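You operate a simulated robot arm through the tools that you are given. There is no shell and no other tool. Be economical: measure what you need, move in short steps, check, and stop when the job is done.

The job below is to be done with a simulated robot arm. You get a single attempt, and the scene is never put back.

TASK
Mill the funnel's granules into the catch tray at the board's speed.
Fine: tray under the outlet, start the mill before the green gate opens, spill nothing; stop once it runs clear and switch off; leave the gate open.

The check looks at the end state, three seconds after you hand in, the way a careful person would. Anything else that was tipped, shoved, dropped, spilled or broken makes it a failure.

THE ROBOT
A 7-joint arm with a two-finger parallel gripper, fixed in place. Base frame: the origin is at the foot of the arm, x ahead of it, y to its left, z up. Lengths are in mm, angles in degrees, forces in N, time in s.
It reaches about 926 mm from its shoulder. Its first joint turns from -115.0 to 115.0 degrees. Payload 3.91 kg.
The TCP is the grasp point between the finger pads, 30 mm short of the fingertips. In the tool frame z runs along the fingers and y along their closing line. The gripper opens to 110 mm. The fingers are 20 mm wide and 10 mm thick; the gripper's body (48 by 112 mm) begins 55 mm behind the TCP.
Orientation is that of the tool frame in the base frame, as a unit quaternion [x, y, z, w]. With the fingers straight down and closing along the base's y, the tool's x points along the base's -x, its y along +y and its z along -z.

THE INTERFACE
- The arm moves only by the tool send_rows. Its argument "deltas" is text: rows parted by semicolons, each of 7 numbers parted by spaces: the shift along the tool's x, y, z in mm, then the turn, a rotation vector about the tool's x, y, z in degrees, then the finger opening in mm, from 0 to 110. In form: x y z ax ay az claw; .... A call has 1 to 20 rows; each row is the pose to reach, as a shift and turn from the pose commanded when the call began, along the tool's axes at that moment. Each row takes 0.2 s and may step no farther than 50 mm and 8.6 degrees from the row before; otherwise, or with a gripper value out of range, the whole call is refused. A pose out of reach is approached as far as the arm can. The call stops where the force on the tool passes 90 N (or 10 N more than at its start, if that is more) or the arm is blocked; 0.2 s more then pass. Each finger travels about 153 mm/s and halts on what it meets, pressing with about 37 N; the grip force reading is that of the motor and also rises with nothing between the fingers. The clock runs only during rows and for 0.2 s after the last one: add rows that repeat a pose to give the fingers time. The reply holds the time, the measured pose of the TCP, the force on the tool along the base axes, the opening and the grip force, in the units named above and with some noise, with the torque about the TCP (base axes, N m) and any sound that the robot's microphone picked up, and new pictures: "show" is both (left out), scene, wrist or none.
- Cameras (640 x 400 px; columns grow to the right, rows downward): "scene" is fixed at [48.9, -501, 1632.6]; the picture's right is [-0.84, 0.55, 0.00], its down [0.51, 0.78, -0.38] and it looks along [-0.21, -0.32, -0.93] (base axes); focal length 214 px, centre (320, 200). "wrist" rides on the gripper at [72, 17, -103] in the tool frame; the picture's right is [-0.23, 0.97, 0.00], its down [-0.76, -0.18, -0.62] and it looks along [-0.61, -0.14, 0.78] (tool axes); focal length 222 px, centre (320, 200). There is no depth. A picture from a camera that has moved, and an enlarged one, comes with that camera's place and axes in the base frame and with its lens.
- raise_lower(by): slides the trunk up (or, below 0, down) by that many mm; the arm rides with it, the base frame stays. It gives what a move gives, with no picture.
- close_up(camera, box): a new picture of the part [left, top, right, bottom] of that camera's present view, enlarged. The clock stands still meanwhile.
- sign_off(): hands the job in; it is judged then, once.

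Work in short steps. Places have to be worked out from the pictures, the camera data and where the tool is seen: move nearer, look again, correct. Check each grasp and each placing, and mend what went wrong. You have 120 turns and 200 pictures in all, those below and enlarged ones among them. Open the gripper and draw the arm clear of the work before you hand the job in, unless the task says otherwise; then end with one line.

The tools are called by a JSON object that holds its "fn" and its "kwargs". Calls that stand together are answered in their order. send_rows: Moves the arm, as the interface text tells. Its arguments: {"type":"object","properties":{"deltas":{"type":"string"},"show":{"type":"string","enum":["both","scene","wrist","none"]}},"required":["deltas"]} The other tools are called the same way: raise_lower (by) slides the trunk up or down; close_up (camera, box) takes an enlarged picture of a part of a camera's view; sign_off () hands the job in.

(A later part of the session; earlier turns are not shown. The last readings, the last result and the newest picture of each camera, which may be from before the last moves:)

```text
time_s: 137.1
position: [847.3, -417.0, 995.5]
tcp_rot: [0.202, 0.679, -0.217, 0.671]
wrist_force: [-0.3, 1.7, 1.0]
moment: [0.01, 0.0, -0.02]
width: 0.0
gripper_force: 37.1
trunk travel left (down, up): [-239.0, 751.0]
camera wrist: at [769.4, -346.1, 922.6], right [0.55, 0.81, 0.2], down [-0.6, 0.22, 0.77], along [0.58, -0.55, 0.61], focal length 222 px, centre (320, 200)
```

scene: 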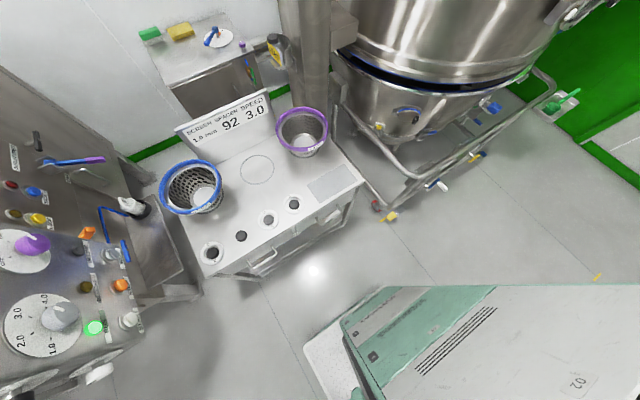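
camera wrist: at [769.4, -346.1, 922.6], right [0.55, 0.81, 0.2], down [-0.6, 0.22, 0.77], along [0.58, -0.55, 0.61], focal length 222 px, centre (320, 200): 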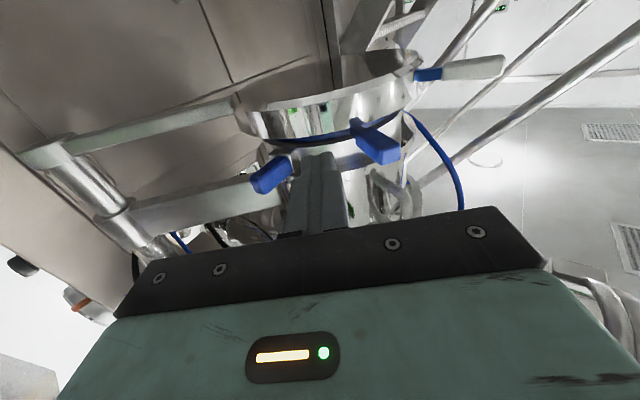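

{"fn": "close_up", "kwargs": {"camera": "wrist", "box": [210, 30, 450, 180]}}

```text
2.67 times, centred on (330, 105) of wrist
camera zoom: at [769.4, -346.1, 922.6], right [0.55, 0.81, 0.2], down [-0.6, 0.22, 0.77], along [0.58, -0.55, 0.61], focal length 592 px, centre (293, 453)
```

zoom: 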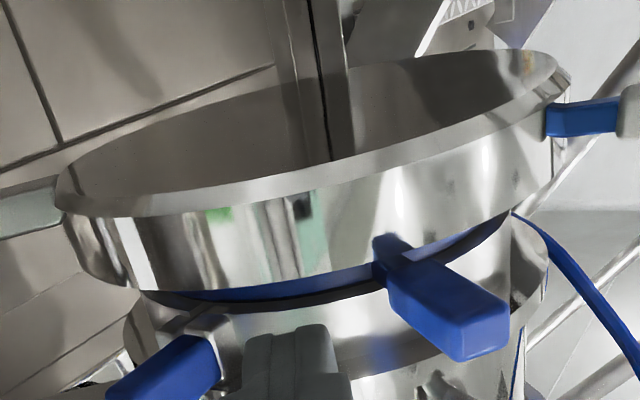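

Very helpful: from here tray and ring are laterally concentric within ~2 mm. For depth I take one more view from further round (+y).

{"fn": "send_rows", "kwargs": {"deltas": "0 26 -12 6.2 0 0 0;0 51 -23 12.5 0.3 0 0;0 77 -35 18.7 0.5 0 0;0 102 -46 25 0.6 0 0", "show": "wrist"}}

{"fn": "close_up", "kwargs": {"camera": "wrist", "box": [210, 30, 450, 180]}}

```text
time_s: 138.1
position: [866.0, -306.6, 993.1]
tcp_rot: [0.344, 0.619, -0.359, 0.607]
wrist_force: [-0.5, 0.9, -0.3]
moment: [-0.01, 0.01, 0.01]
width: 0.0
gripper_force: 36.4
trunk travel left (down, up): [-239.0, 751.0]
camera wrist: at [826.0, -210.3, 920.8], right [0.85, 0.49, 0.2], down [-0.45, 0.46, 0.77], along [0.29, -0.74, 0.61], focal length 222 px, centre (320, 200)
```

wrist: 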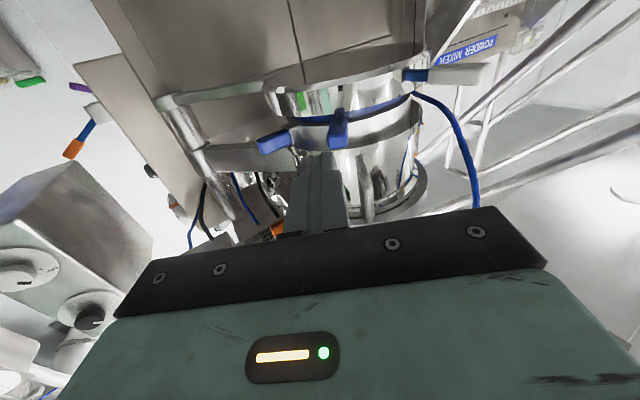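

```text
2.67 times, centred on (330, 105) of wrist
camera zoom: at [826.0, -210.3, 920.8], right [0.85, 0.49, 0.2], down [-0.45, 0.46, 0.77], along [0.29, -0.74, 0.61], focal length 592 px, centre (293, 453)
```

zoom: 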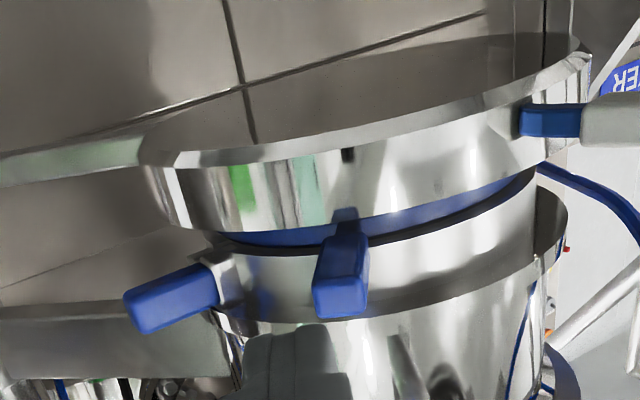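

Combining both views: outlet is ~12 mm ahead of the tray along the swing. I return behind the rim and push ~11 mm more.

{"fn": "send_rows", "kwargs": {"deltas": "0 -11 28 -8.3 0 0 0;0 -22 55 -16.6 0 0 0;0 -32 83 -25 0 0 0;0 -22 100 -25 0 0 0;0 -14 114 -25 0 0 0;0 -11 119 -25 0 0 0;0 -9 122 -25 0 0 0;0 -7.3 124.7 -25 0 0 0", "show": "wrist"}}

```text
time_s: 139.8
position: [922.9, -418.0, 992.0]
tcp_rot: [0.204, 0.683, -0.215, 0.668]
wrist_force: [0.1, 0.0, 0.7]
moment: [0.0, 0.0, -0.03]
width: 0.0
gripper_force: 36.6
trunk travel left (down, up): [-239.0, 751.0]
camera wrist: at [845.7, -347.0, 921.3], right [0.56, 0.8, 0.21], down [-0.6, 0.21, 0.77], along [0.58, -0.55, 0.6], focal length 222 px, centre (320, 200)
```

wrist: 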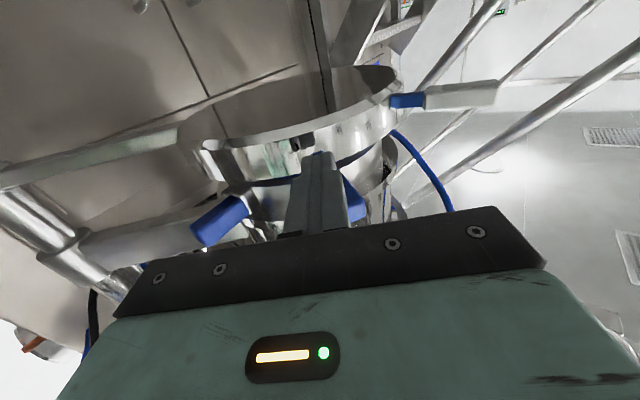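

{"fn": "close_up", "kwargs": {"camera": "wrist", "box": [170, 40, 410, 190]}}

```text
2.67 times, centred on (290, 115) of wrist
camera zoom: at [845.7, -347.0, 921.3], right [0.56, 0.8, 0.21], down [-0.6, 0.21, 0.77], along [0.58, -0.55, 0.6], focal length 592 px, centre (400, 427)
```

zoom: 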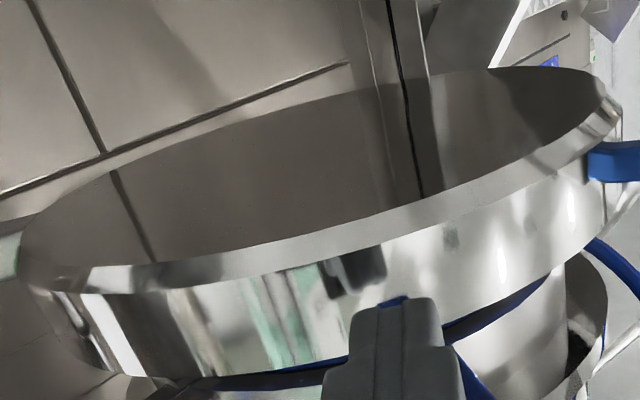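

The finger's reflection in the wall shows a small gap remains (the tray had coasted). Advance in small steps until touching.

{"fn": "send_rows", "kwargs": {"deltas": "0 0 4 0 0 0 0;0 0 8 0 0 0 0", "show": "none"}}

{"fn": "close_up", "kwargs": {"camera": "wrist", "box": [170, 40, 410, 190]}}

```text
time_s: 140.4
position: [931.2, -421.9, 992.6]
tcp_rot: [0.204, 0.683, -0.215, 0.668]
wrist_force: [-0.1, -0.3, -0.2]
moment: [-0.01, 0.02, 0.02]
width: 0.2
gripper_force: 37.1
trunk travel left (down, up): [-239.0, 751.0]
```

```text
2.67 times, centred on (290, 115) of wrist
camera zoom: at [852.1, -351.5, 921.1], right [0.56, 0.81, 0.21], down [-0.6, 0.21, 0.77], along [0.58, -0.55, 0.6], focal length 592 px, centre (400, 427)
```

zoom: 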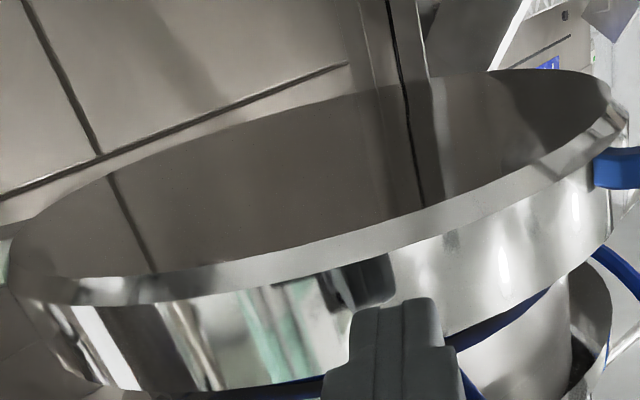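

{"fn": "send_rows", "kwargs": {"deltas": "0 0 3 0 0 0 0;0 0 7 0 0 0 0", "show": "none"}}

{"fn": "close_up", "kwargs": {"camera": "wrist", "box": [170, 40, 410, 190]}}

```text
time_s: 141.1
position: [936.1, -427.5, 992.3]
tcp_rot: [0.204, 0.682, -0.216, 0.668]
wrist_force: [-0.5, 0.2, -0.8]
moment: [-0.02, 0.0, 0.02]
width: 0.2
gripper_force: 37.1
trunk travel left (down, up): [-239.0, 751.0]
```

```text
2.67 times, centred on (290, 115) of wrist
camera zoom: at [858.0, -355.6, 921.4], right [0.56, 0.81, 0.21], down [-0.6, 0.21, 0.77], along [0.58, -0.55, 0.6], focal length 592 px, centre (400, 427)
```

zoom: 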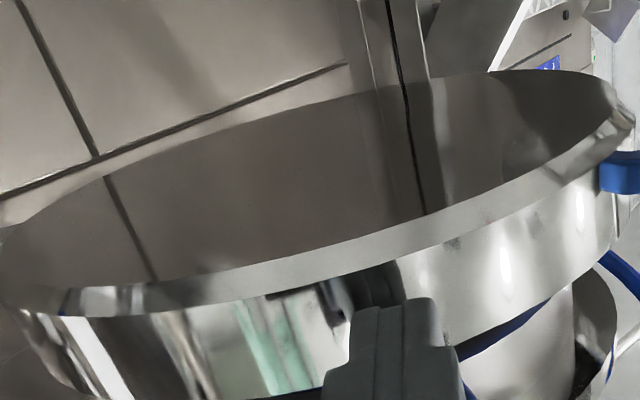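

Now essentially touching. Push 11 mm more, then compare.

{"fn": "send_rows", "kwargs": {"deltas": "0 0 3 0 0 0 0;0 0 6 0 0 0 0;0 0 9 0 0 0 0;0 0 11 0 0 0 0", "show": "none"}}

{"fn": "close_up", "kwargs": {"camera": "wrist", "box": [170, 40, 410, 190]}}

```text
time_s: 141.8
position: [940.2, -429.3, 991.2]
tcp_rot: [0.208, 0.683, -0.215, 0.666]
wrist_force: [-76.6, 41.1, -21.1]
moment: [0.46, 0.32, -1.06]
width: 0.3
gripper_force: 37.0
trunk travel left (down, up): [-239.0, 751.0]
stopped in row 3: the force on the tool passed its limit at 108 N (the readings are from after the stop); the commanded pose is now the measured one
```

```text
2.67 times, centred on (290, 115) of wrist
camera zoom: at [862.1, -356.8, 921.5], right [0.56, 0.8, 0.21], down [-0.59, 0.21, 0.78], along [0.58, -0.56, 0.59], focal length 592 px, centre (400, 427)
```

zoom: 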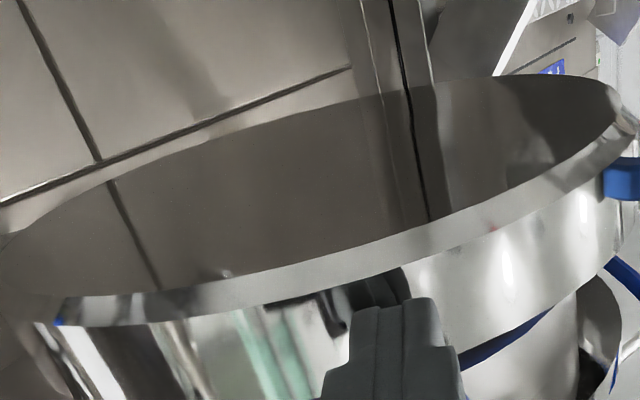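

108 N at once: the tray is against its end stop, i.e. home under the outlet. Retract, then rise to gate height.

{"fn": "send_rows", "kwargs": {"deltas": "0 0 -20 0 0 0 0;0 0 -65 0 0 0 0;0 0 -110 0 0 0 0;0 0 -155 0 0 0 0;0 0 -200 0 0 0 0;0 0 -245 0 0 0 0", "show": "wrist"}}

{"fn": "raise_lower", "kwargs": {"by": 270}}

{"fn": "close_up", "kwargs": {"camera": "wrist", "box": [200, 0, 500, 220]}}

```text
time_s: 143.2
position: [739.0, -292.4, 993.8]
tcp_rot: [0.207, 0.684, -0.215, 0.666]
wrist_force: [-0.3, -0.6, 1.9]
moment: [0.01, 0.0, 0.07]
width: 0.2
gripper_force: 37.2
trunk travel left (down, up): [-239.0, 751.0]
camera wrist: at [662.2, -220.5, 924.2], right [0.56, 0.8, 0.21], down [-0.59, 0.21, 0.78], along [0.58, -0.56, 0.59], focal length 222 px, centre (320, 200)
```

wrist: 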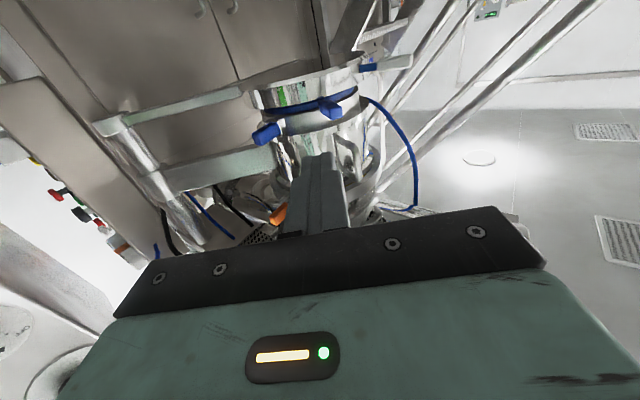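

```text
time_s: 146.0
position: [740.7, -291.2, 1265.6]
tcp_rot: [0.206, 0.684, -0.214, 0.667]
wrist_force: [-0.4, -0.3, -0.1]
moment: [0.0, -0.04, 0.02]
width: 0.0
gripper_force: 37.1
trunk travel left (down, up): [-509.0, 481.0]
```

```text
1.82 times, centred on (350, 110) of wrist
camera zoom: at [663.1, -219.6, 1194.5], right [0.56, 0.8, 0.21], down [-0.59, 0.21, 0.78], along [0.58, -0.56, 0.59], focal length 404 px, centre (266, 364)
```

zoom: 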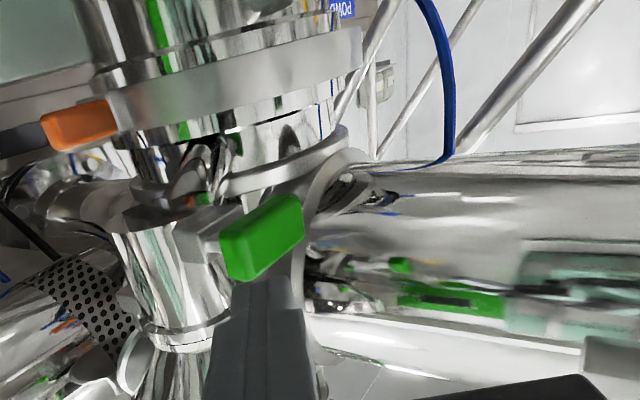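

Gate T-handle centre ≈(828,-357,1272), bar running back to the neck. I swing the hand to come from -x (azimuth ≈+8°) with fingers open to straddle the block.

{"fn": "send_rows", "kwargs": {"deltas": "0 -12 -20 -7.2 0 0 20;-1 -24 -20 -14.4 0 0 40;-2 -36 -10 -21.6 0 0 60;-3 -49 0 -28.8 0 0 60;-3 -61 10 -36 0 0 60;-4 -73 19.6 -43 0 0 60", "show": "wrist"}}

{"fn": "close_up", "kwargs": {"camera": "wrist", "box": [200, 20, 480, 220]}}

```text
time_s: 147.4
position: [716.3, -360.7, 1270.1]
tcp_rot: [-0.054, 0.714, 0.052, 0.696]
wrist_force: [0.3, 0.7, 0.2]
moment: [0.03, 0.02, -0.09]
width: 60.1
gripper_force: 0.0
trunk travel left (down, up): [-509.0, 481.0]
camera wrist: at [609.1, -360.8, 1201.0], right [-0.14, 0.96, 0.23], down [-0.57, -0.26, 0.78], along [0.81, -0.02, 0.59], focal length 222 px, centre (320, 200)
```

wrist: 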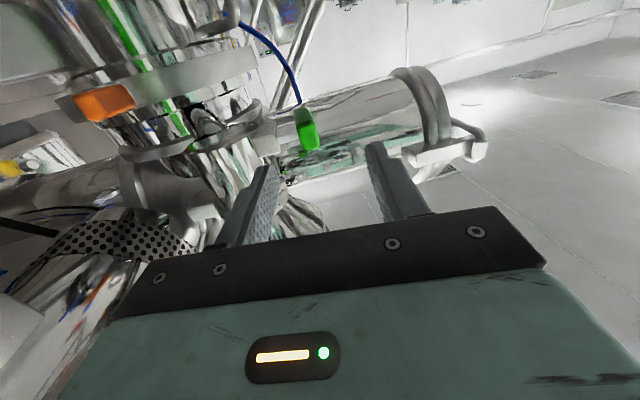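

```text
2.00 times, centred on (340, 120) of wrist
camera zoom: at [609.1, -360.8, 1201.0], right [-0.14, 0.96, 0.23], down [-0.57, -0.26, 0.78], along [0.81, -0.02, 0.59], focal length 444 px, centre (280, 360)
```

zoom: 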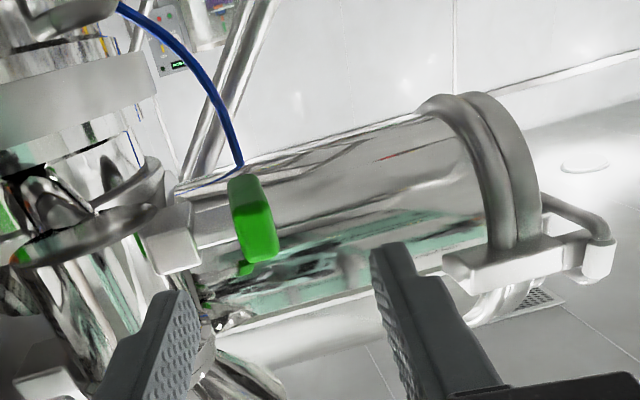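

The block is seen end-on: ~18 mm thick in y, ~38 mm tall, with only ~15 mm gap to the guide housing. Better to grip it top-and-bottom: I roll the hand +90°.

{"fn": "send_rows", "kwargs": {"deltas": "0 0 0 0 0 8 70;0 0 0 0 0 16 70;0 0 0 0 0 24 70;0 0 0 0 0 32 70;0 0 0 0 0 40 70;0 0 0 0 0 48 70;0 0 0 0 0 56 70;0 0 0 0 0 64 70;0 0 0 0 0 72 70;0 0 0 0 0 80 70;0 0 0 0 0 88 70", "show": "wrist"}}

{"fn": "close_up", "kwargs": {"camera": "wrist", "box": [200, 20, 480, 220]}}

```text
time_s: 149.8
position: [714.7, -362.9, 1271.1]
tcp_rot: [0.46, 0.55, 0.52, 0.464]
wrist_force: [0.8, 0.7, -0.1]
moment: [-0.01, 0.01, 0.04]
width: 70.1
gripper_force: 0.2
trunk travel left (down, up): [-509.0, 481.0]
camera wrist: at [602.7, -306.1, 1287.6], right [0.06, -0.19, 0.98], down [-0.51, -0.85, -0.14], along [0.86, -0.49, -0.14], focal length 222 px, centre (320, 200)
```

wrist: 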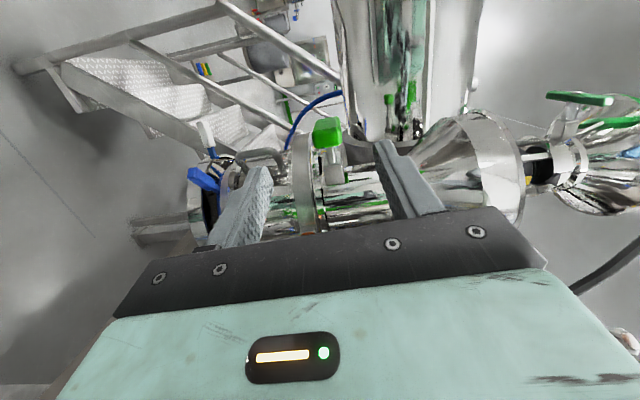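

```text
2.00 times, centred on (340, 120) of wrist
camera zoom: at [602.7, -306.1, 1287.6], right [0.06, -0.19, 0.98], down [-0.51, -0.85, -0.14], along [0.86, -0.49, -0.14], focal length 444 px, centre (280, 360)
```

zoom: 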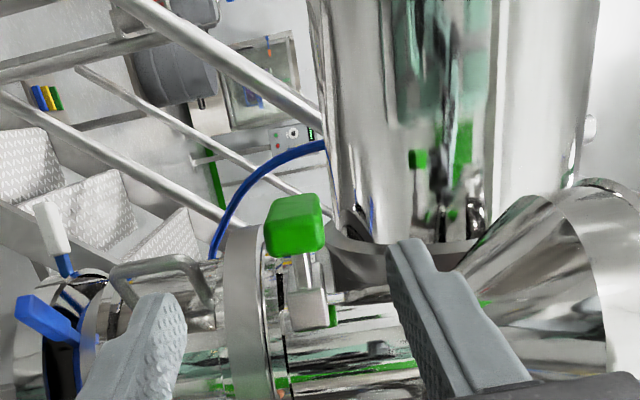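

Block at ≈(805..,-355,1273), and the vertical-closing fingers clear everything. Advance 65 mm and check.

{"fn": "send_rows", "kwargs": {"deltas": "-3 2 33 0 0 0 58;-5 3 65 0 0 0 58", "show": "wrist"}}

{"fn": "close_up", "kwargs": {"camera": "wrist", "box": [240, 80, 440, 220]}}

```text
time_s: 150.4
position: [780.5, -358.0, 1271.6]
tcp_rot: [0.459, 0.55, 0.52, 0.465]
wrist_force: [-0.9, -1.2, -0.1]
moment: [-0.02, 0.0, 0.01]
width: 57.9
gripper_force: 0.1
trunk travel left (down, up): [-509.0, 481.0]
camera wrist: at [667.6, -301.4, 1289.3], right [0.05, -0.19, 0.98], down [-0.51, -0.85, -0.13], along [0.86, -0.49, -0.14], focal length 222 px, centre (320, 200)
```

wrist: 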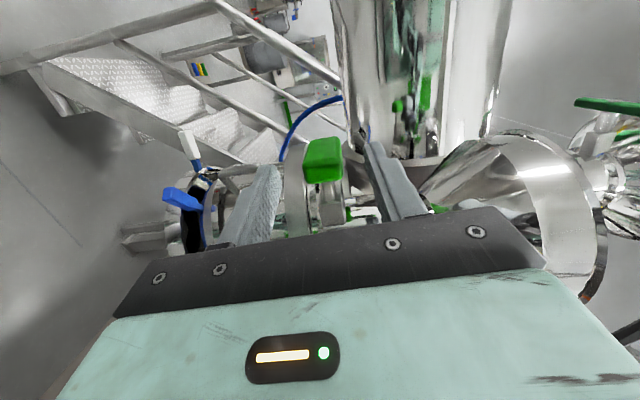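

```text
2.86 times, centred on (340, 150) of wrist
camera zoom: at [667.6, -301.4, 1289.3], right [0.05, -0.19, 0.98], down [-0.51, -0.85, -0.13], along [0.86, -0.49, -0.14], focal length 635 px, centre (263, 343)
```

zoom: 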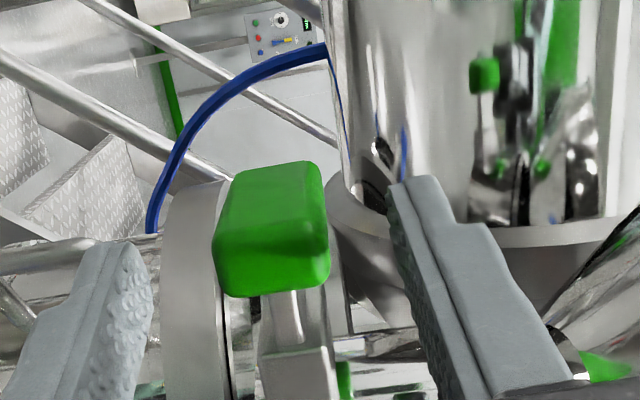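

Block end at ≈(792,-352,1274), ~23 mm tall, centred between fingers. Advance 28 mm and close.

{"fn": "send_rows", "kwargs": {"deltas": "0 1.5 15 0 0 0 58;0 2 28 0 0 0 58;0 2 28 0 0 0 30;0 2 28 0 0 0 10;0 2 28 0 0 0 10", "show": "wrist"}}

```text
time_s: 151.6
position: [808.5, -353.6, 1272.2]
tcp_rot: [0.46, 0.55, 0.52, 0.464]
wrist_force: [-1.4, 1.4, -4.7]
moment: [0.69, -1.4, -0.1]
width: 28.6
gripper_force: 44.9
trunk travel left (down, up): [-509.0, 481.0]
camera wrist: at [695.5, -297.2, 1289.7], right [0.06, -0.19, 0.98], down [-0.51, -0.85, -0.13], along [0.86, -0.49, -0.14], focal length 222 px, centre (320, 200)
```

wrist: 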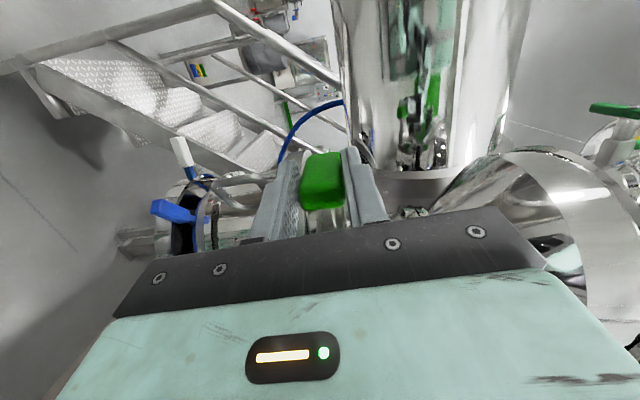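

Firm grip (28.6 mm). Confirm the mill is still running before opening.

{"fn": "close_up", "kwargs": {"camera": "scene", "box": [0, 200, 200, 400]}}

{"fn": "close_up", "kwargs": {"camera": "wrist", "box": [240, 120, 440, 260]}}

```text
2.00 times, centred on (100, 300) of scene
camera zoom: at [48.9, -501.0, 1632.6], right [-0.84, 0.55, 0.0], down [0.51, 0.78, -0.38], along [-0.21, -0.32, -0.93], focal length 429 px, centre (760, 0)
```

zoom: 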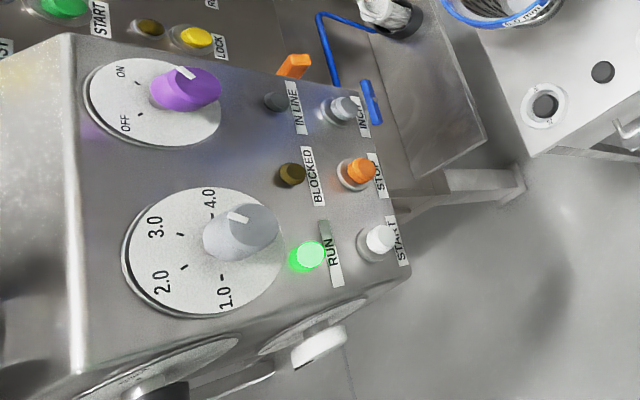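

```text
2.86 times, centred on (340, 190) of wrist
camera zoom: at [695.5, -297.2, 1289.7], right [0.06, -0.19, 0.98], down [-0.51, -0.85, -0.13], along [0.86, -0.49, -0.14], focal length 635 px, centre (263, 229)
```

zoom: 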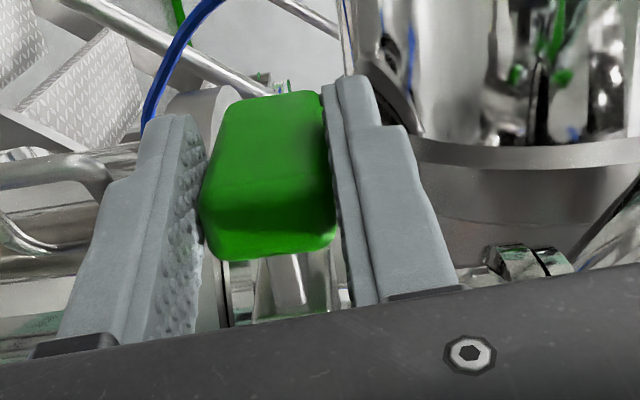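

RUN is on. Pull the slide outward (+tool x ≈ azimuth 99°) in small steps, watching side forces.

{"fn": "send_rows", "kwargs": {"deltas": "4 0 0 0 0 0 10;8 0 0 0 0 0 10;12 0 0 0 0 0 10;16 0 0 0 0 0 10", "show": "wrist"}}

```text
time_s: 152.6
position: [807.4, -336.1, 1272.5]
tcp_rot: [0.459, 0.551, 0.521, 0.464]
wrist_force: [24.9, -1.2, 6.4]
moment: [0.78, -1.5, -0.33]
width: 28.9
gripper_force: 45.1
trunk travel left (down, up): [-509.0, 481.0]
camera wrist: at [695.1, -280.2, 1289.4], right [0.05, -0.19, 0.98], down [-0.51, -0.85, -0.13], along [0.86, -0.49, -0.14], focal length 222 px, centre (320, 200)
```

wrist: 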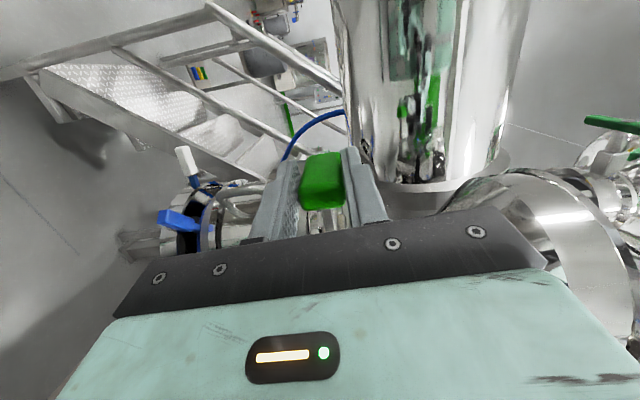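

It slides; the +x reaction means its axis is pure +y. Continue along +y with that correction.

{"fn": "send_rows", "kwargs": {"deltas": "9.5 0 4 0 0 0 10;19.4 0 5.6 0 0 0 10;29.3 0 7 0 0 0 10;39.2 0 8.5 0 0 0 10", "show": "wrist"}}

```text
time_s: 153.6
position: [805.6, -307.4, 1272.0]
tcp_rot: [0.462, 0.547, 0.517, 0.469]
wrist_force: [-1.8, -33.7, 19.6]
moment: [0.28, -1.75, -0.75]
width: 28.7
gripper_force: 45.5
trunk travel left (down, up): [-509.0, 481.0]
camera wrist: at [694.4, -248.8, 1289.1], right [0.05, -0.19, 0.98], down [-0.52, -0.84, -0.14], along [0.85, -0.5, -0.14], focal length 222 px, centre (320, 200)
```

wrist: 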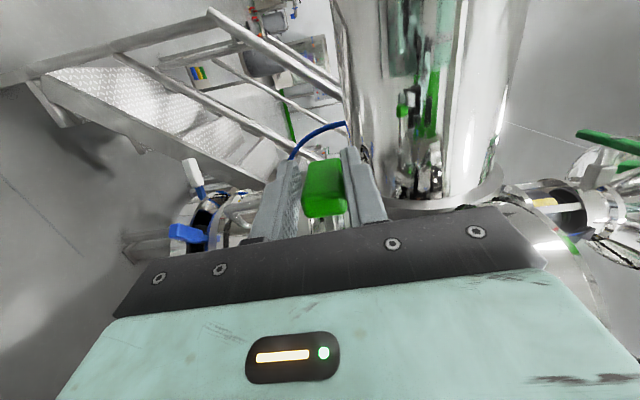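

Moved 46 mm, now 34 N resistance — likely the end of travel. A small further pull to test.

{"fn": "send_rows", "kwargs": {"deltas": "4 0 0 0 0 0 10;7 0 0 0 0 0 10", "show": "both"}}

{"fn": "close_up", "kwargs": {"camera": "wrist", "box": [160, 100, 440, 260]}}

```text
time_s: 154.2
position: [806.5, -287.7, 1269.4]
tcp_rot: [0.457, 0.552, 0.52, 0.464]
wrist_force: [-0.6, 0.2, -0.2]
moment: [0.0, -0.02, -0.02]
width: 10.2
gripper_force: 0.1
trunk travel left (down, up): [-509.0, 481.0]
camera wrist: at [694.9, -231.9, 1286.7], right [0.06, -0.19, 0.98], down [-0.5, -0.85, -0.13], along [0.86, -0.49, -0.14], focal length 222 px, centre (320, 200)
```

scene: 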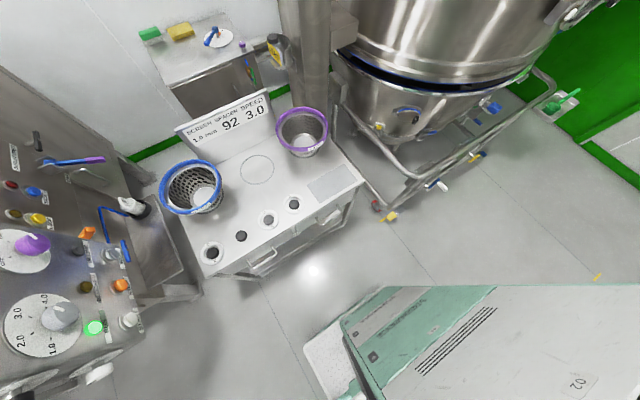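
wrist: 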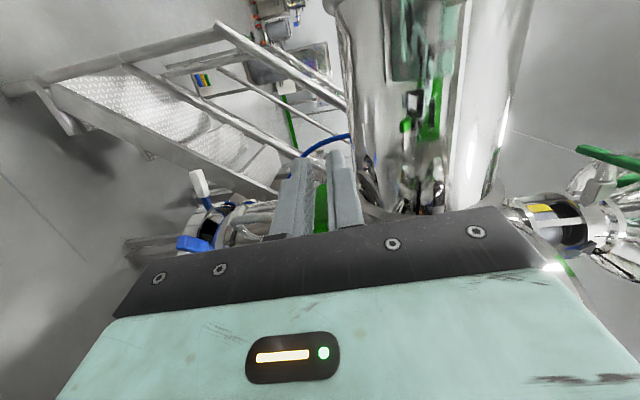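

```text
2.29 times, centred on (300, 180) of wrist
camera zoom: at [694.9, -231.9, 1286.7], right [0.06, -0.19, 0.98], down [-0.5, -0.85, -0.13], along [0.86, -0.49, -0.14], focal length 508 px, centre (366, 246)
```

zoom: 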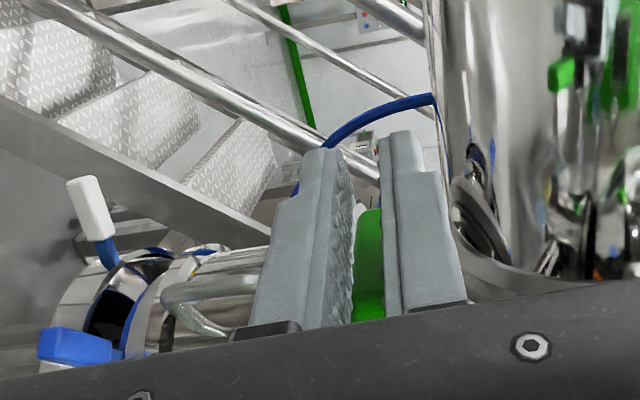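

Slipped off at the end stop: gate is fully open. I withdraw away from the block and look at funnel and tray.

{"fn": "send_rows", "kwargs": {"deltas": "10 0 -10 0 0 0 10;15 0 -50 0 0 0 10;15 0 -95 0 0 0 10;15 0 -140 0 0 0 0", "show": "wrist"}}

{"fn": "close_up", "kwargs": {"camera": "wrist", "box": [160, 20, 480, 220]}}

```text
time_s: 155.2
position: [668.1, -296.8, 1271.1]
tcp_rot: [0.458, 0.552, 0.521, 0.463]
wrist_force: [0.5, 0.2, 0.4]
moment: [0.03, -0.03, 0.03]
width: 0.0
gripper_force: 37.4
trunk travel left (down, up): [-509.0, 481.0]
camera wrist: at [554.6, -240.3, 1288.9], right [0.06, -0.19, 0.98], down [-0.51, -0.85, -0.13], along [0.86, -0.49, -0.14], focal length 222 px, centre (320, 200)
```

wrist: 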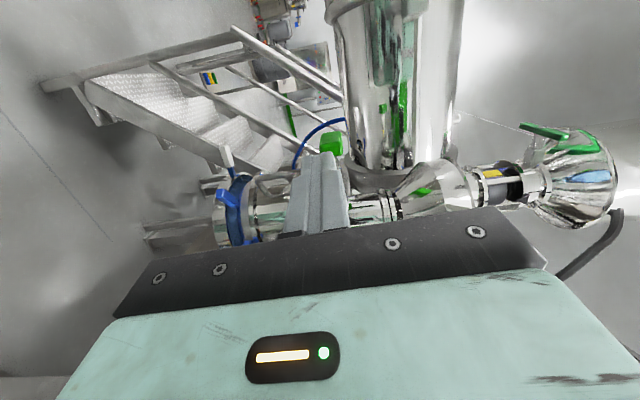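

```text
2.00 times, centred on (320, 120) of wrist
camera zoom: at [554.6, -240.3, 1288.9], right [0.06, -0.19, 0.98], down [-0.51, -0.85, -0.13], along [0.86, -0.49, -0.14], focal length 444 px, centre (320, 360)
```

zoom: 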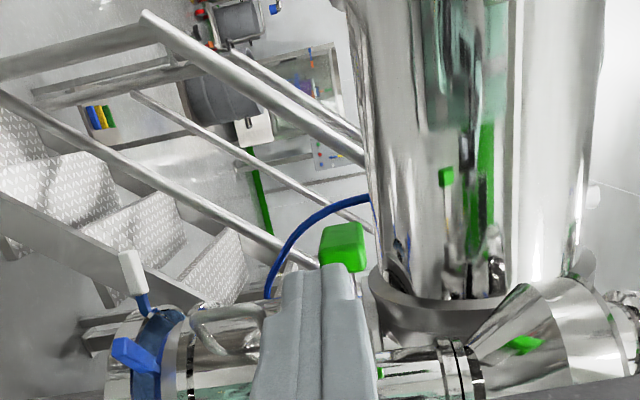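

Roll back and go up to look into the funnel and tray.

{"fn": "send_rows", "kwargs": {"deltas": "0 0 -5 0 0 -8 0;0 0 -10 0 0 -16 0;0 0 -15 0 0 -24 0;0 0 -20 0 0 -32 0;0 0 -25 0 0 -40 0;0 0 -30 0 0 -48 0;0 0 -35 0 0 -56 0;0 0 -40 0 0 -64 0;0 0 -40 0 0 -72 0;0 0 -40 0 0 -80 0;0 0 -40 0 0 -88 0", "show": "none"}}

{"fn": "raise_lower", "kwargs": {"by": 350}}

{"fn": "send_rows", "kwargs": {"deltas": "0 0 0 3 7 0 0;0 0 0 6 14 0 0;0 0 0 9 21 0 0;0 0 0 12 28 0 0;0 0 0 15 35 0 0;0 0 0 18 42 0 0;0 0 0 21 49 0 0;0 0 0 24 56 0 0", "show": "wrist"}}

```text
time_s: 157.6
position: [626.8, -303.0, 1274.4]
tcp_rot: [-0.054, 0.715, 0.049, 0.695]
wrist_force: [0.4, -0.5, 0.4]
moment: [0.01, -0.03, 0.02]
width: 0.0
gripper_force: 36.8
trunk travel left (down, up): [-509.0, 481.0]
```

```text
time_s: 161.0
position: [627.4, -303.0, 1624.5]
tcp_rot: [-0.052, 0.716, 0.05, 0.695]
wrist_force: [0.1, 0.0, -0.1]
moment: [0.02, 0.04, 0.0]
width: 0.0
gripper_force: 37.3
trunk travel left (down, up): [-859.0, 131.0]
```

```text
time_s: 163.0
position: [646.9, -245.2, 1624.5]
tcp_rot: [0.012, 0.953, -0.108, 0.284]
wrist_force: [1.2, 3.2, -0.8]
moment: [-0.2, 0.09, -0.13]
width: 0.1
gripper_force: 36.6
trunk travel left (down, up): [-859.0, 131.0]
stopped in row 8: the arm was blocked; the commanded pose is now the measured one
camera wrist: at [532.3, -211.2, 1667.3], right [0.27, 0.96, -0.07], down [0.29, -0.01, 0.96], along [0.92, -0.28, -0.28], focal length 222 px, centre (320, 200)
```

wrist: 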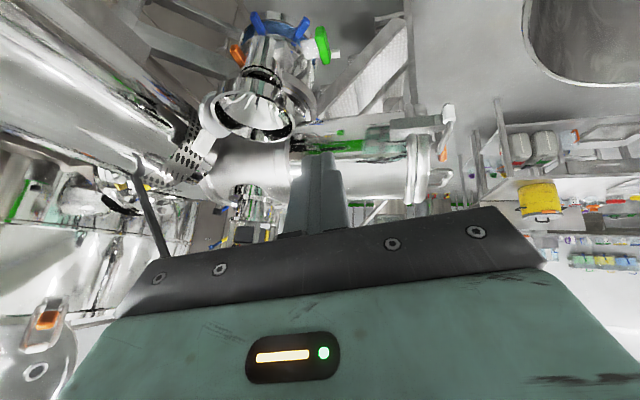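

{"fn": "close_up", "kwargs": {"camera": "wrist", "box": [180, 0, 360, 150]}}

{"fn": "close_up", "kwargs": {"camera": "scene", "box": [0, 200, 200, 400]}}

```text
2.67 times, centred on (270, 75) of wrist
camera zoom: at [532.3, -211.2, 1667.3], right [0.27, 0.96, -0.07], down [0.29, -0.01, 0.96], along [0.92, -0.28, -0.28], focal length 592 px, centre (453, 533)
```

zoom: 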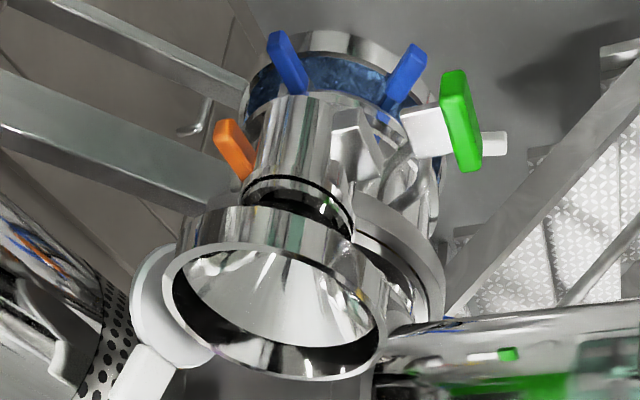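

```text
2.00 times, centred on (100, 300) of scene
camera zoom: at [48.9, -501.0, 1632.6], right [-0.84, 0.55, 0.0], down [0.51, 0.78, -0.38], along [-0.21, -0.32, -0.93], focal length 429 px, centre (760, 0)
```

zoom: 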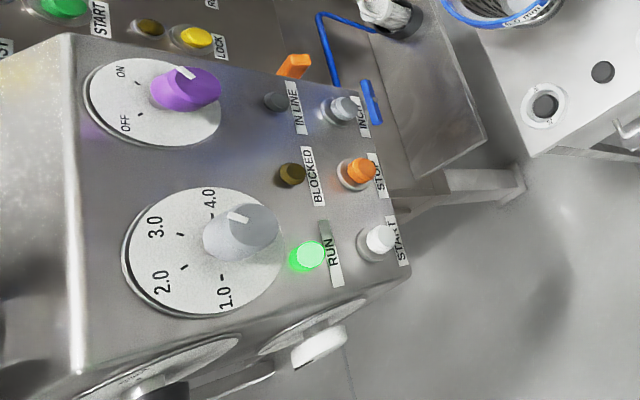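

Funnel is empty and blue powder is in the tray; RUN on, no BLOCKED. I let it run while going back to the panel.

{"fn": "raise_lower", "kwargs": {"by": -240}}

{"fn": "send_rows", "kwargs": {"deltas": "27 -35 -10 0 0 0 0;55 -70 -19 0 0 0 0;82 -104 -29 0 0 0 0;109 -139 -39 0 0 0 0;136 -174 -48 0 0 0 0;164 -209 -58 0 0 0 0;191 -244 -68 0 0 0 0;218 -278 -78 0 0 0 0;246 -313 -87 0 0 0 0;273 -348 -97 0 0 0 0", "show": "wrist"}}

```text
time_s: 165.5
position: [646.2, -253.5, 1385.1]
tcp_rot: [0.016, 0.953, -0.108, 0.284]
wrist_force: [-1.4, 0.6, 0.1]
moment: [-0.01, 0.01, 0.01]
width: 0.0
gripper_force: 36.9
trunk travel left (down, up): [-619.0, 371.0]
```

```text
time_s: 167.7
position: [334.1, -581.5, 1384.4]
tcp_rot: [0.014, 0.953, -0.108, 0.283]
wrist_force: [0.3, 0.1, 0.4]
moment: [-0.04, 0.02, -0.03]
width: 0.1
gripper_force: 37.3
trunk travel left (down, up): [-619.0, 371.0]
camera wrist: at [218.2, -545.9, 1426.7], right [0.28, 0.96, -0.07], down [0.29, -0.01, 0.96], along [0.92, -0.28, -0.28], focal length 222 px, centre (320, 200)
```

wrist: 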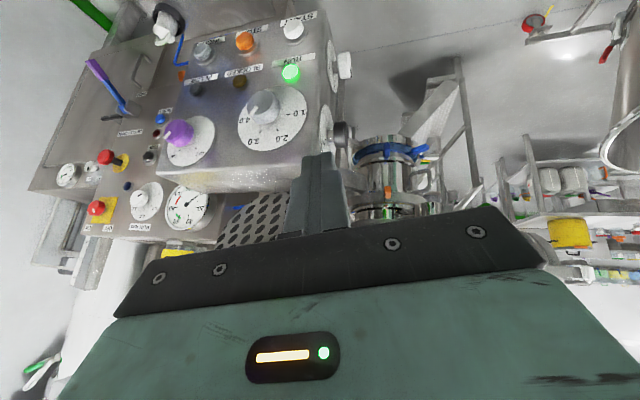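

Level the hand and move in front of STOP (y≈-757).

{"fn": "send_rows", "kwargs": {"deltas": "9 -21 17 -0.9 -8 1.4 0;18 -43 34 -1.9 -16 2.9 0;26 -64 51 -2.8 -24 4.3 0;35 -85 68 -3.7 -32 5.8 0;44 -106 85 -4.6 -40 7.2 0;52 -128 102 -5.6 -48 8.6 0;61 -149 118.6 -6.5 -56.3 10.1 0", "show": "none"}}

{"fn": "raise_lower", "kwargs": {"by": -192}}

{"fn": "close_up", "kwargs": {"camera": "wrist", "box": [160, 0, 480, 200]}}

```text
time_s: 169.3
position: [331.0, -754.3, 1284.9]
tcp_rot: [0.028, 0.706, -0.026, 0.708]
wrist_force: [-1.0, 0.5, 0.3]
moment: [-0.01, 0.06, -0.03]
width: 0.0
gripper_force: 37.1
trunk travel left (down, up): [-619.0, 371.0]
```

```text
time_s: 171.4
position: [331.8, -754.9, 1091.4]
tcp_rot: [0.028, 0.707, -0.025, 0.707]
wrist_force: [0.4, 1.0, -0.2]
moment: [0.04, 0.02, -0.03]
width: 0.0
gripper_force: 37.5
trunk travel left (down, up): [-427.0, 563.0]
```

```text
2.00 times, centred on (320, 100) of wrist
camera zoom: at [229.5, -730.5, 1019.6], right [0.07, 0.97, 0.23], down [-0.64, -0.13, 0.76], along [0.77, -0.2, 0.61], focal length 444 px, centre (320, 400)
```

zoom: 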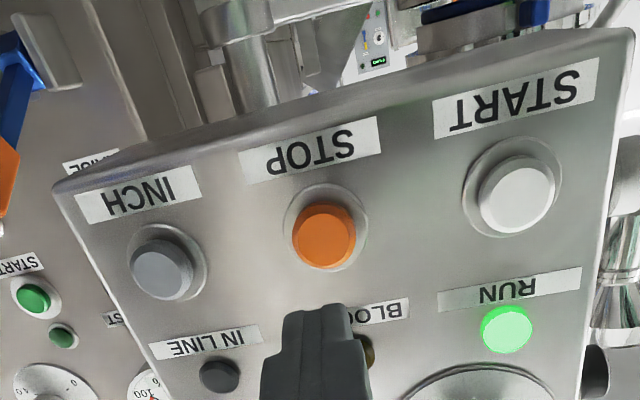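

STOP is straight ahead. Give the mill a few more seconds to run clear, listening for sounds.

{"fn": "send_rows", "kwargs": {"deltas": "0 1 0 0 0 0 0;0 1 0 0 0 0 0;0 1 0 0 0 0 0;0 1 0 0 0 0 0;0 1 0 0 0 0 0;0 1 0 0 0 0 0;0 1 0 0 0 0 0;0 1 0 0 0 0 0;0 1 0 0 0 0 0;0 1 0 0 0 0 0;0 1 0 0 0 0 0;0 1 0 0 0 0 0;0 1 0 0 0 0 0;0 1 0 0 0 0 0;0 1 0 0 0 0 0;0 1 0 0 0 0 0;0 1 0 0 0 0 0;0 1 0 0 0 0 0;0 1 0 0 0 0 0;0 1 0 0 0 0 0", "show": "none"}}

```text
time_s: 175.6
position: [332.2, -753.9, 1092.3]
tcp_rot: [0.029, 0.707, -0.026, 0.707]
wrist_force: [0.4, -0.1, -0.6]
moment: [0.0, 0.01, -0.04]
width: 0.1
gripper_force: 36.8
trunk travel left (down, up): [-427.0, 563.0]
```

Press STOP.

{"fn": "send_rows", "kwargs": {"deltas": "1 0 35 0 0 0 0;1 0 65 0 0 0 0;1 0 75 0 0 0 0;1 0 80 0 0 0 0;1 0 84 0 0 0 0;1 0 87 0 0 0 0", "show": "none"}}

{"fn": "send_rows", "kwargs": {"deltas": "0 0 -20 0 0 0 0;0 0 -60 0 0 0 0;0 0 -82 0 0 0 0", "show": "scene"}}

{"fn": "close_up", "kwargs": {"camera": "wrist", "box": [160, 0, 480, 200]}}

```text
time_s: 177.0
position: [411.6, -761.0, 1091.0]
tcp_rot: [0.032, 0.707, -0.028, 0.706]
wrist_force: [-52.8, 24.0, -11.5]
moment: [-0.03, 0.37, 0.96]
width: 0.4
gripper_force: 37.1
trunk travel left (down, up): [-427.0, 563.0]
heard: click
```

```text
time_s: 177.8
position: [337.8, -754.0, 1090.5]
tcp_rot: [0.028, 0.706, -0.024, 0.707]
wrist_force: [-0.4, -0.3, 0.5]
moment: [-0.05, 0.01, 0.0]
width: 0.0
gripper_force: 37.7
trunk travel left (down, up): [-427.0, 563.0]
```

scene: 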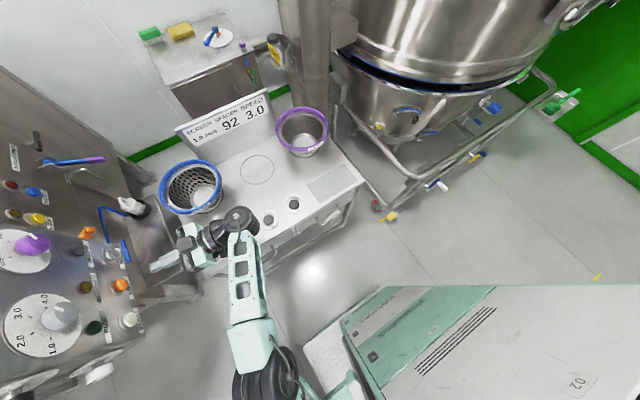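

```text
2.00 times, centred on (320, 100) of wrist
camera zoom: at [236.3, -730.0, 1018.8], right [0.07, 0.97, 0.23], down [-0.64, -0.13, 0.76], along [0.77, -0.2, 0.61], focal length 444 px, centre (320, 400)
```

zoom: 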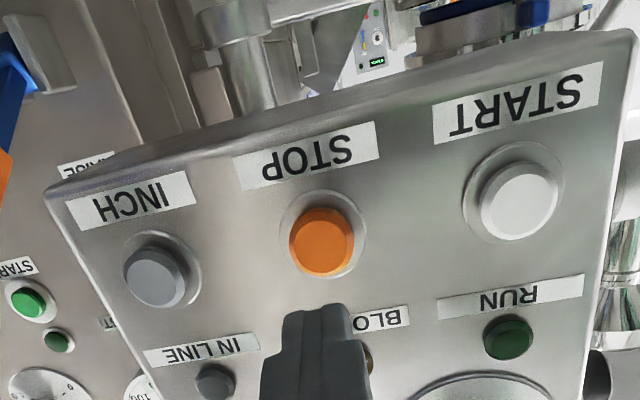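

RUN lamp is off. Now to the power knob to switch off: raise the trunk and approach as in the clean grip before.

{"fn": "raise_lower", "kwargs": {"by": 140}}

{"fn": "send_rows", "kwargs": {"deltas": "-8 -21 4 1.5 0 0 40;-17 -43 8 3 0 0 80;-25 -64 14 4.5 0 0 80", "show": "wrist"}}

```text
time_s: 179.5
position: [337.6, -753.9, 1230.5]
tcp_rot: [0.028, 0.707, -0.025, 0.707]
wrist_force: [0.5, 0.1, -0.6]
moment: [0.0, -0.02, -0.04]
width: 0.0
gripper_force: 37.2
trunk travel left (down, up): [-567.0, 423.0]
```

```text
time_s: 180.3
position: [347.1, -819.3, 1257.0]
tcp_rot: [0.056, 0.705, -0.053, 0.705]
wrist_force: [-0.1, 0.5, 1.1]
moment: [0.04, 0.06, -0.01]
width: 79.9
gripper_force: 0.1
trunk travel left (down, up): [-567.0, 423.0]
camera wrist: at [247.2, -786.5, 1184.0], right [0.15, 0.96, 0.23], down [-0.64, -0.08, 0.76], along [0.75, -0.26, 0.61], focal length 222 px, centre (320, 200)
```

wrist: 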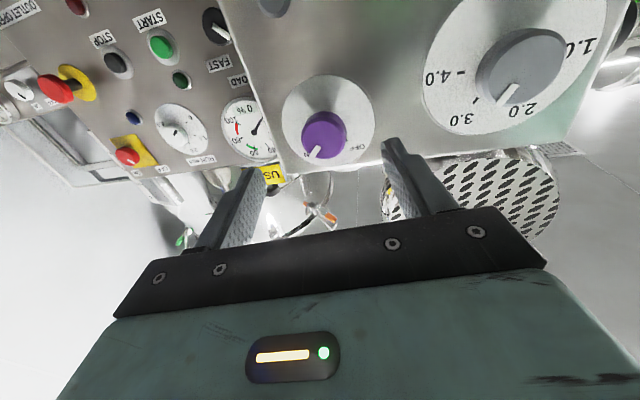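

Pre-roll +40° here so the counter-clockwise turn ends in the comfortable pose.

{"fn": "send_rows", "kwargs": {"deltas": "0 0 0 0 0 8 80;0 0 0 0 0 16 80;0 0 0 0 0 24 80;0 0 0 0 0 32 80;0 0 0 0 0 40 80;0 0 0 0 0 45 80", "show": "wrist"}}

```text
time_s: 181.7
position: [346.7, -819.1, 1255.3]
tcp_rot: [0.322, 0.63, 0.221, 0.671]
wrist_force: [0.0, -0.7, 0.2]
moment: [0.05, 0.02, -0.02]
width: 79.8
gripper_force: 0.1
trunk travel left (down, up): [-567.0, 423.0]
camera wrist: at [253.4, -741.6, 1217.0], right [0.08, 0.52, 0.85], down [-0.72, -0.56, 0.41], along [0.69, -0.65, 0.33], focal length 222 px, centre (320, 200)
```

wrist: 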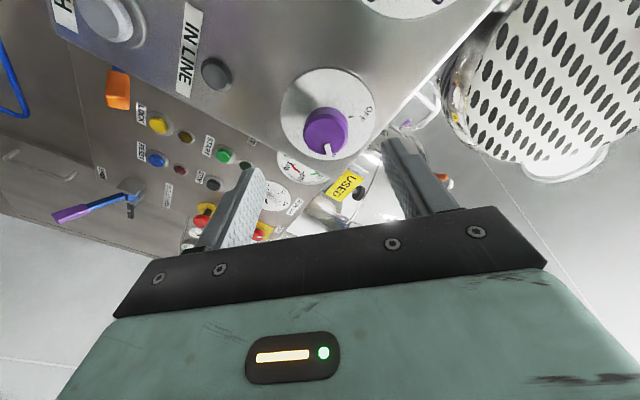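

{"fn": "send_rows", "kwargs": {"deltas": "0.5 1 30 0 0 0 80;0.9 2.3 58 0 0 0 80;0.9 2.3 59 0 0 0 50;0.9 2.3 59 0 0 0 20;0.9 2.3 59 0 0 0 20", "show": "none"}}

```text
time_s: 182.9
position: [404.6, -822.7, 1257.4]
tcp_rot: [0.32, 0.629, 0.22, 0.673]
wrist_force: [-3.0, 3.8, 9.8]
moment: [-0.07, 0.01, 1.04]
width: 38.4
gripper_force: 45.1
trunk travel left (down, up): [-567.0, 423.0]
```

Clean grip; turn counter-clockwise 66°.

{"fn": "send_rows", "kwargs": {"deltas": "0 0 0 -0.9 -0.9 -7.9 20;0 0 0 -1.7 -1.7 -15.8 20;0 0 0 -2.6 -2.6 -23.7 20;0 0 0 -3.5 -3.5 -31.6 20;0 0 0 -4.4 -4.4 -39.5 20;0 0 0 -5.2 -5.2 -47.4 20;0 0 0 -6.1 -6.1 -55.3 20;0 0 0 -7.2 -7.2 -65.2 20", "show": "wrist"}}

```text
refused: row 8 steps farther than a row can; nothing moved
```

{"fn": "send_rows", "kwargs": {"deltas": "0 0 0 -0.9 -0.9 -7.9 20;0 0 0 -1.7 -1.7 -15.8 20;0 0 0 -2.6 -2.6 -23.7 20;0 0 0 -3.5 -3.5 -31.6 20;0 0 0 -4.4 -4.4 -39.5 20;0 0 0 -5.2 -5.2 -47.4 20;0 0 0 -6.1 -6.1 -55.3 20;0 0 0 -7 -7 -63 20;0 0 0 -7.2 -7.2 -66 20", "show": "wrist"}}

```text
time_s: 184.9
position: [400.8, -821.4, 1254.7]
tcp_rot: [-0.094, 0.647, -0.169, 0.738]
wrist_force: [2.7, -53.5, 16.3]
moment: [0.15, -0.94, -0.71]
width: 47.8
gripper_force: 28.0
out of reach, approached as far as the arm can: row 6, 7, 8, 9
trunk travel left (down, up): [-567.0, 423.0]
camera wrist: at [308.8, -825.1, 1167.4], right [0.1, 0.99, -0.14], down [-0.72, 0.17, 0.68], along [0.69, 0.03, 0.72], focal length 222 px, centre (320, 200)
```

wrist: 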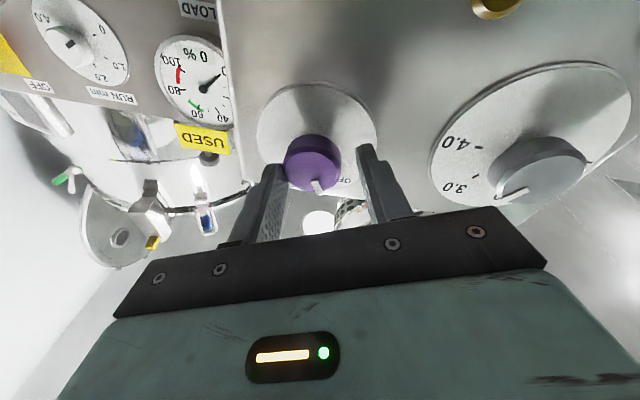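

Fingers are slipping now; release, back off and read the knob.

{"fn": "send_rows", "kwargs": {"deltas": "0 0 0 0 0 0 60;0 0 0 0 0 0 90;0 0 -25 0 0 0 90;0 0 -55 0 0 0 90;0 0 -55 0 0 8 90;0 0 -55 0 0 16 90", "show": "wrist"}}

{"fn": "close_up", "kwargs": {"camera": "wrist", "box": [220, 20, 460, 180]}}

{"fn": "close_up", "kwargs": {"camera": "scene", "box": [0, 200, 120, 300]}}

```text
time_s: 186.3
position: [348.1, -813.3, 1249.1]
tcp_rot: [-0.011, 0.656, -0.057, 0.753]
wrist_force: [-0.3, 0.0, -0.6]
moment: [-0.01, 0.02, 0.0]
width: 89.7
gripper_force: 0.0
trunk travel left (down, up): [-567.0, 423.0]
camera wrist: at [257.3, -797.9, 1160.7], right [0.04, 0.99, 0.14], down [-0.73, -0.06, 0.68], along [0.68, -0.13, 0.72], focal length 222 px, centre (320, 200)
```

wrist: 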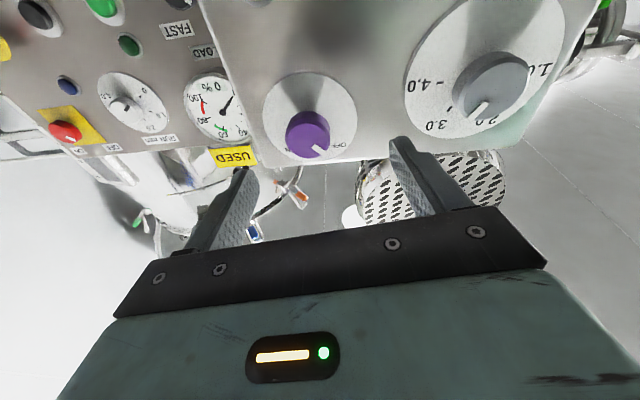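

```text
2.50 times, centred on (340, 100) of wrist
camera zoom: at [257.3, -797.9, 1160.7], right [0.04, 0.99, 0.14], down [-0.73, -0.06, 0.68], along [0.68, -0.13, 0.72], focal length 555 px, centre (270, 450)
```

zoom: 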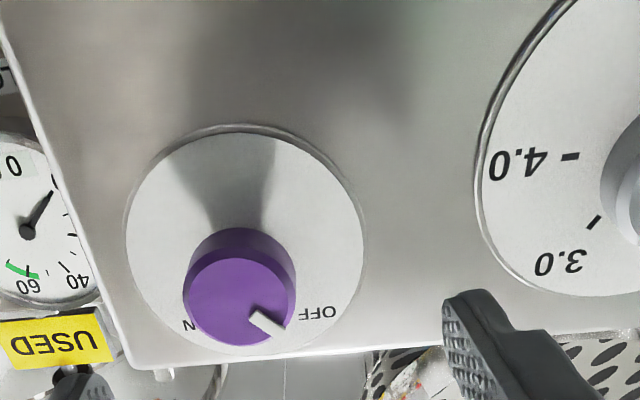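

```text
4.00 times, centred on (60, 250) of scene
camera zoom: at [48.9, -501.0, 1632.6], right [-0.84, 0.55, 0.0], down [0.51, 0.78, -0.38], along [-0.21, -0.32, -0.93], focal length 858 px, centre (1360, 0)
```

zoom: 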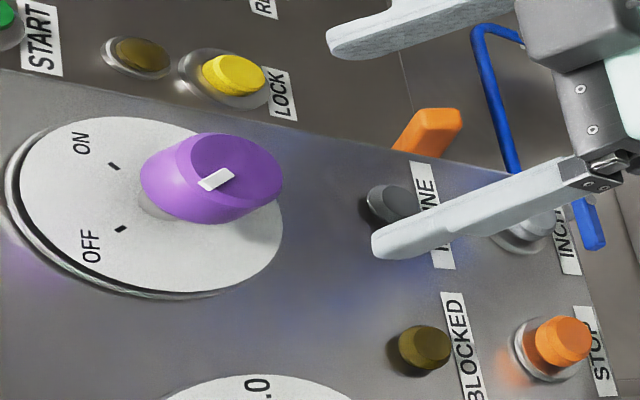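

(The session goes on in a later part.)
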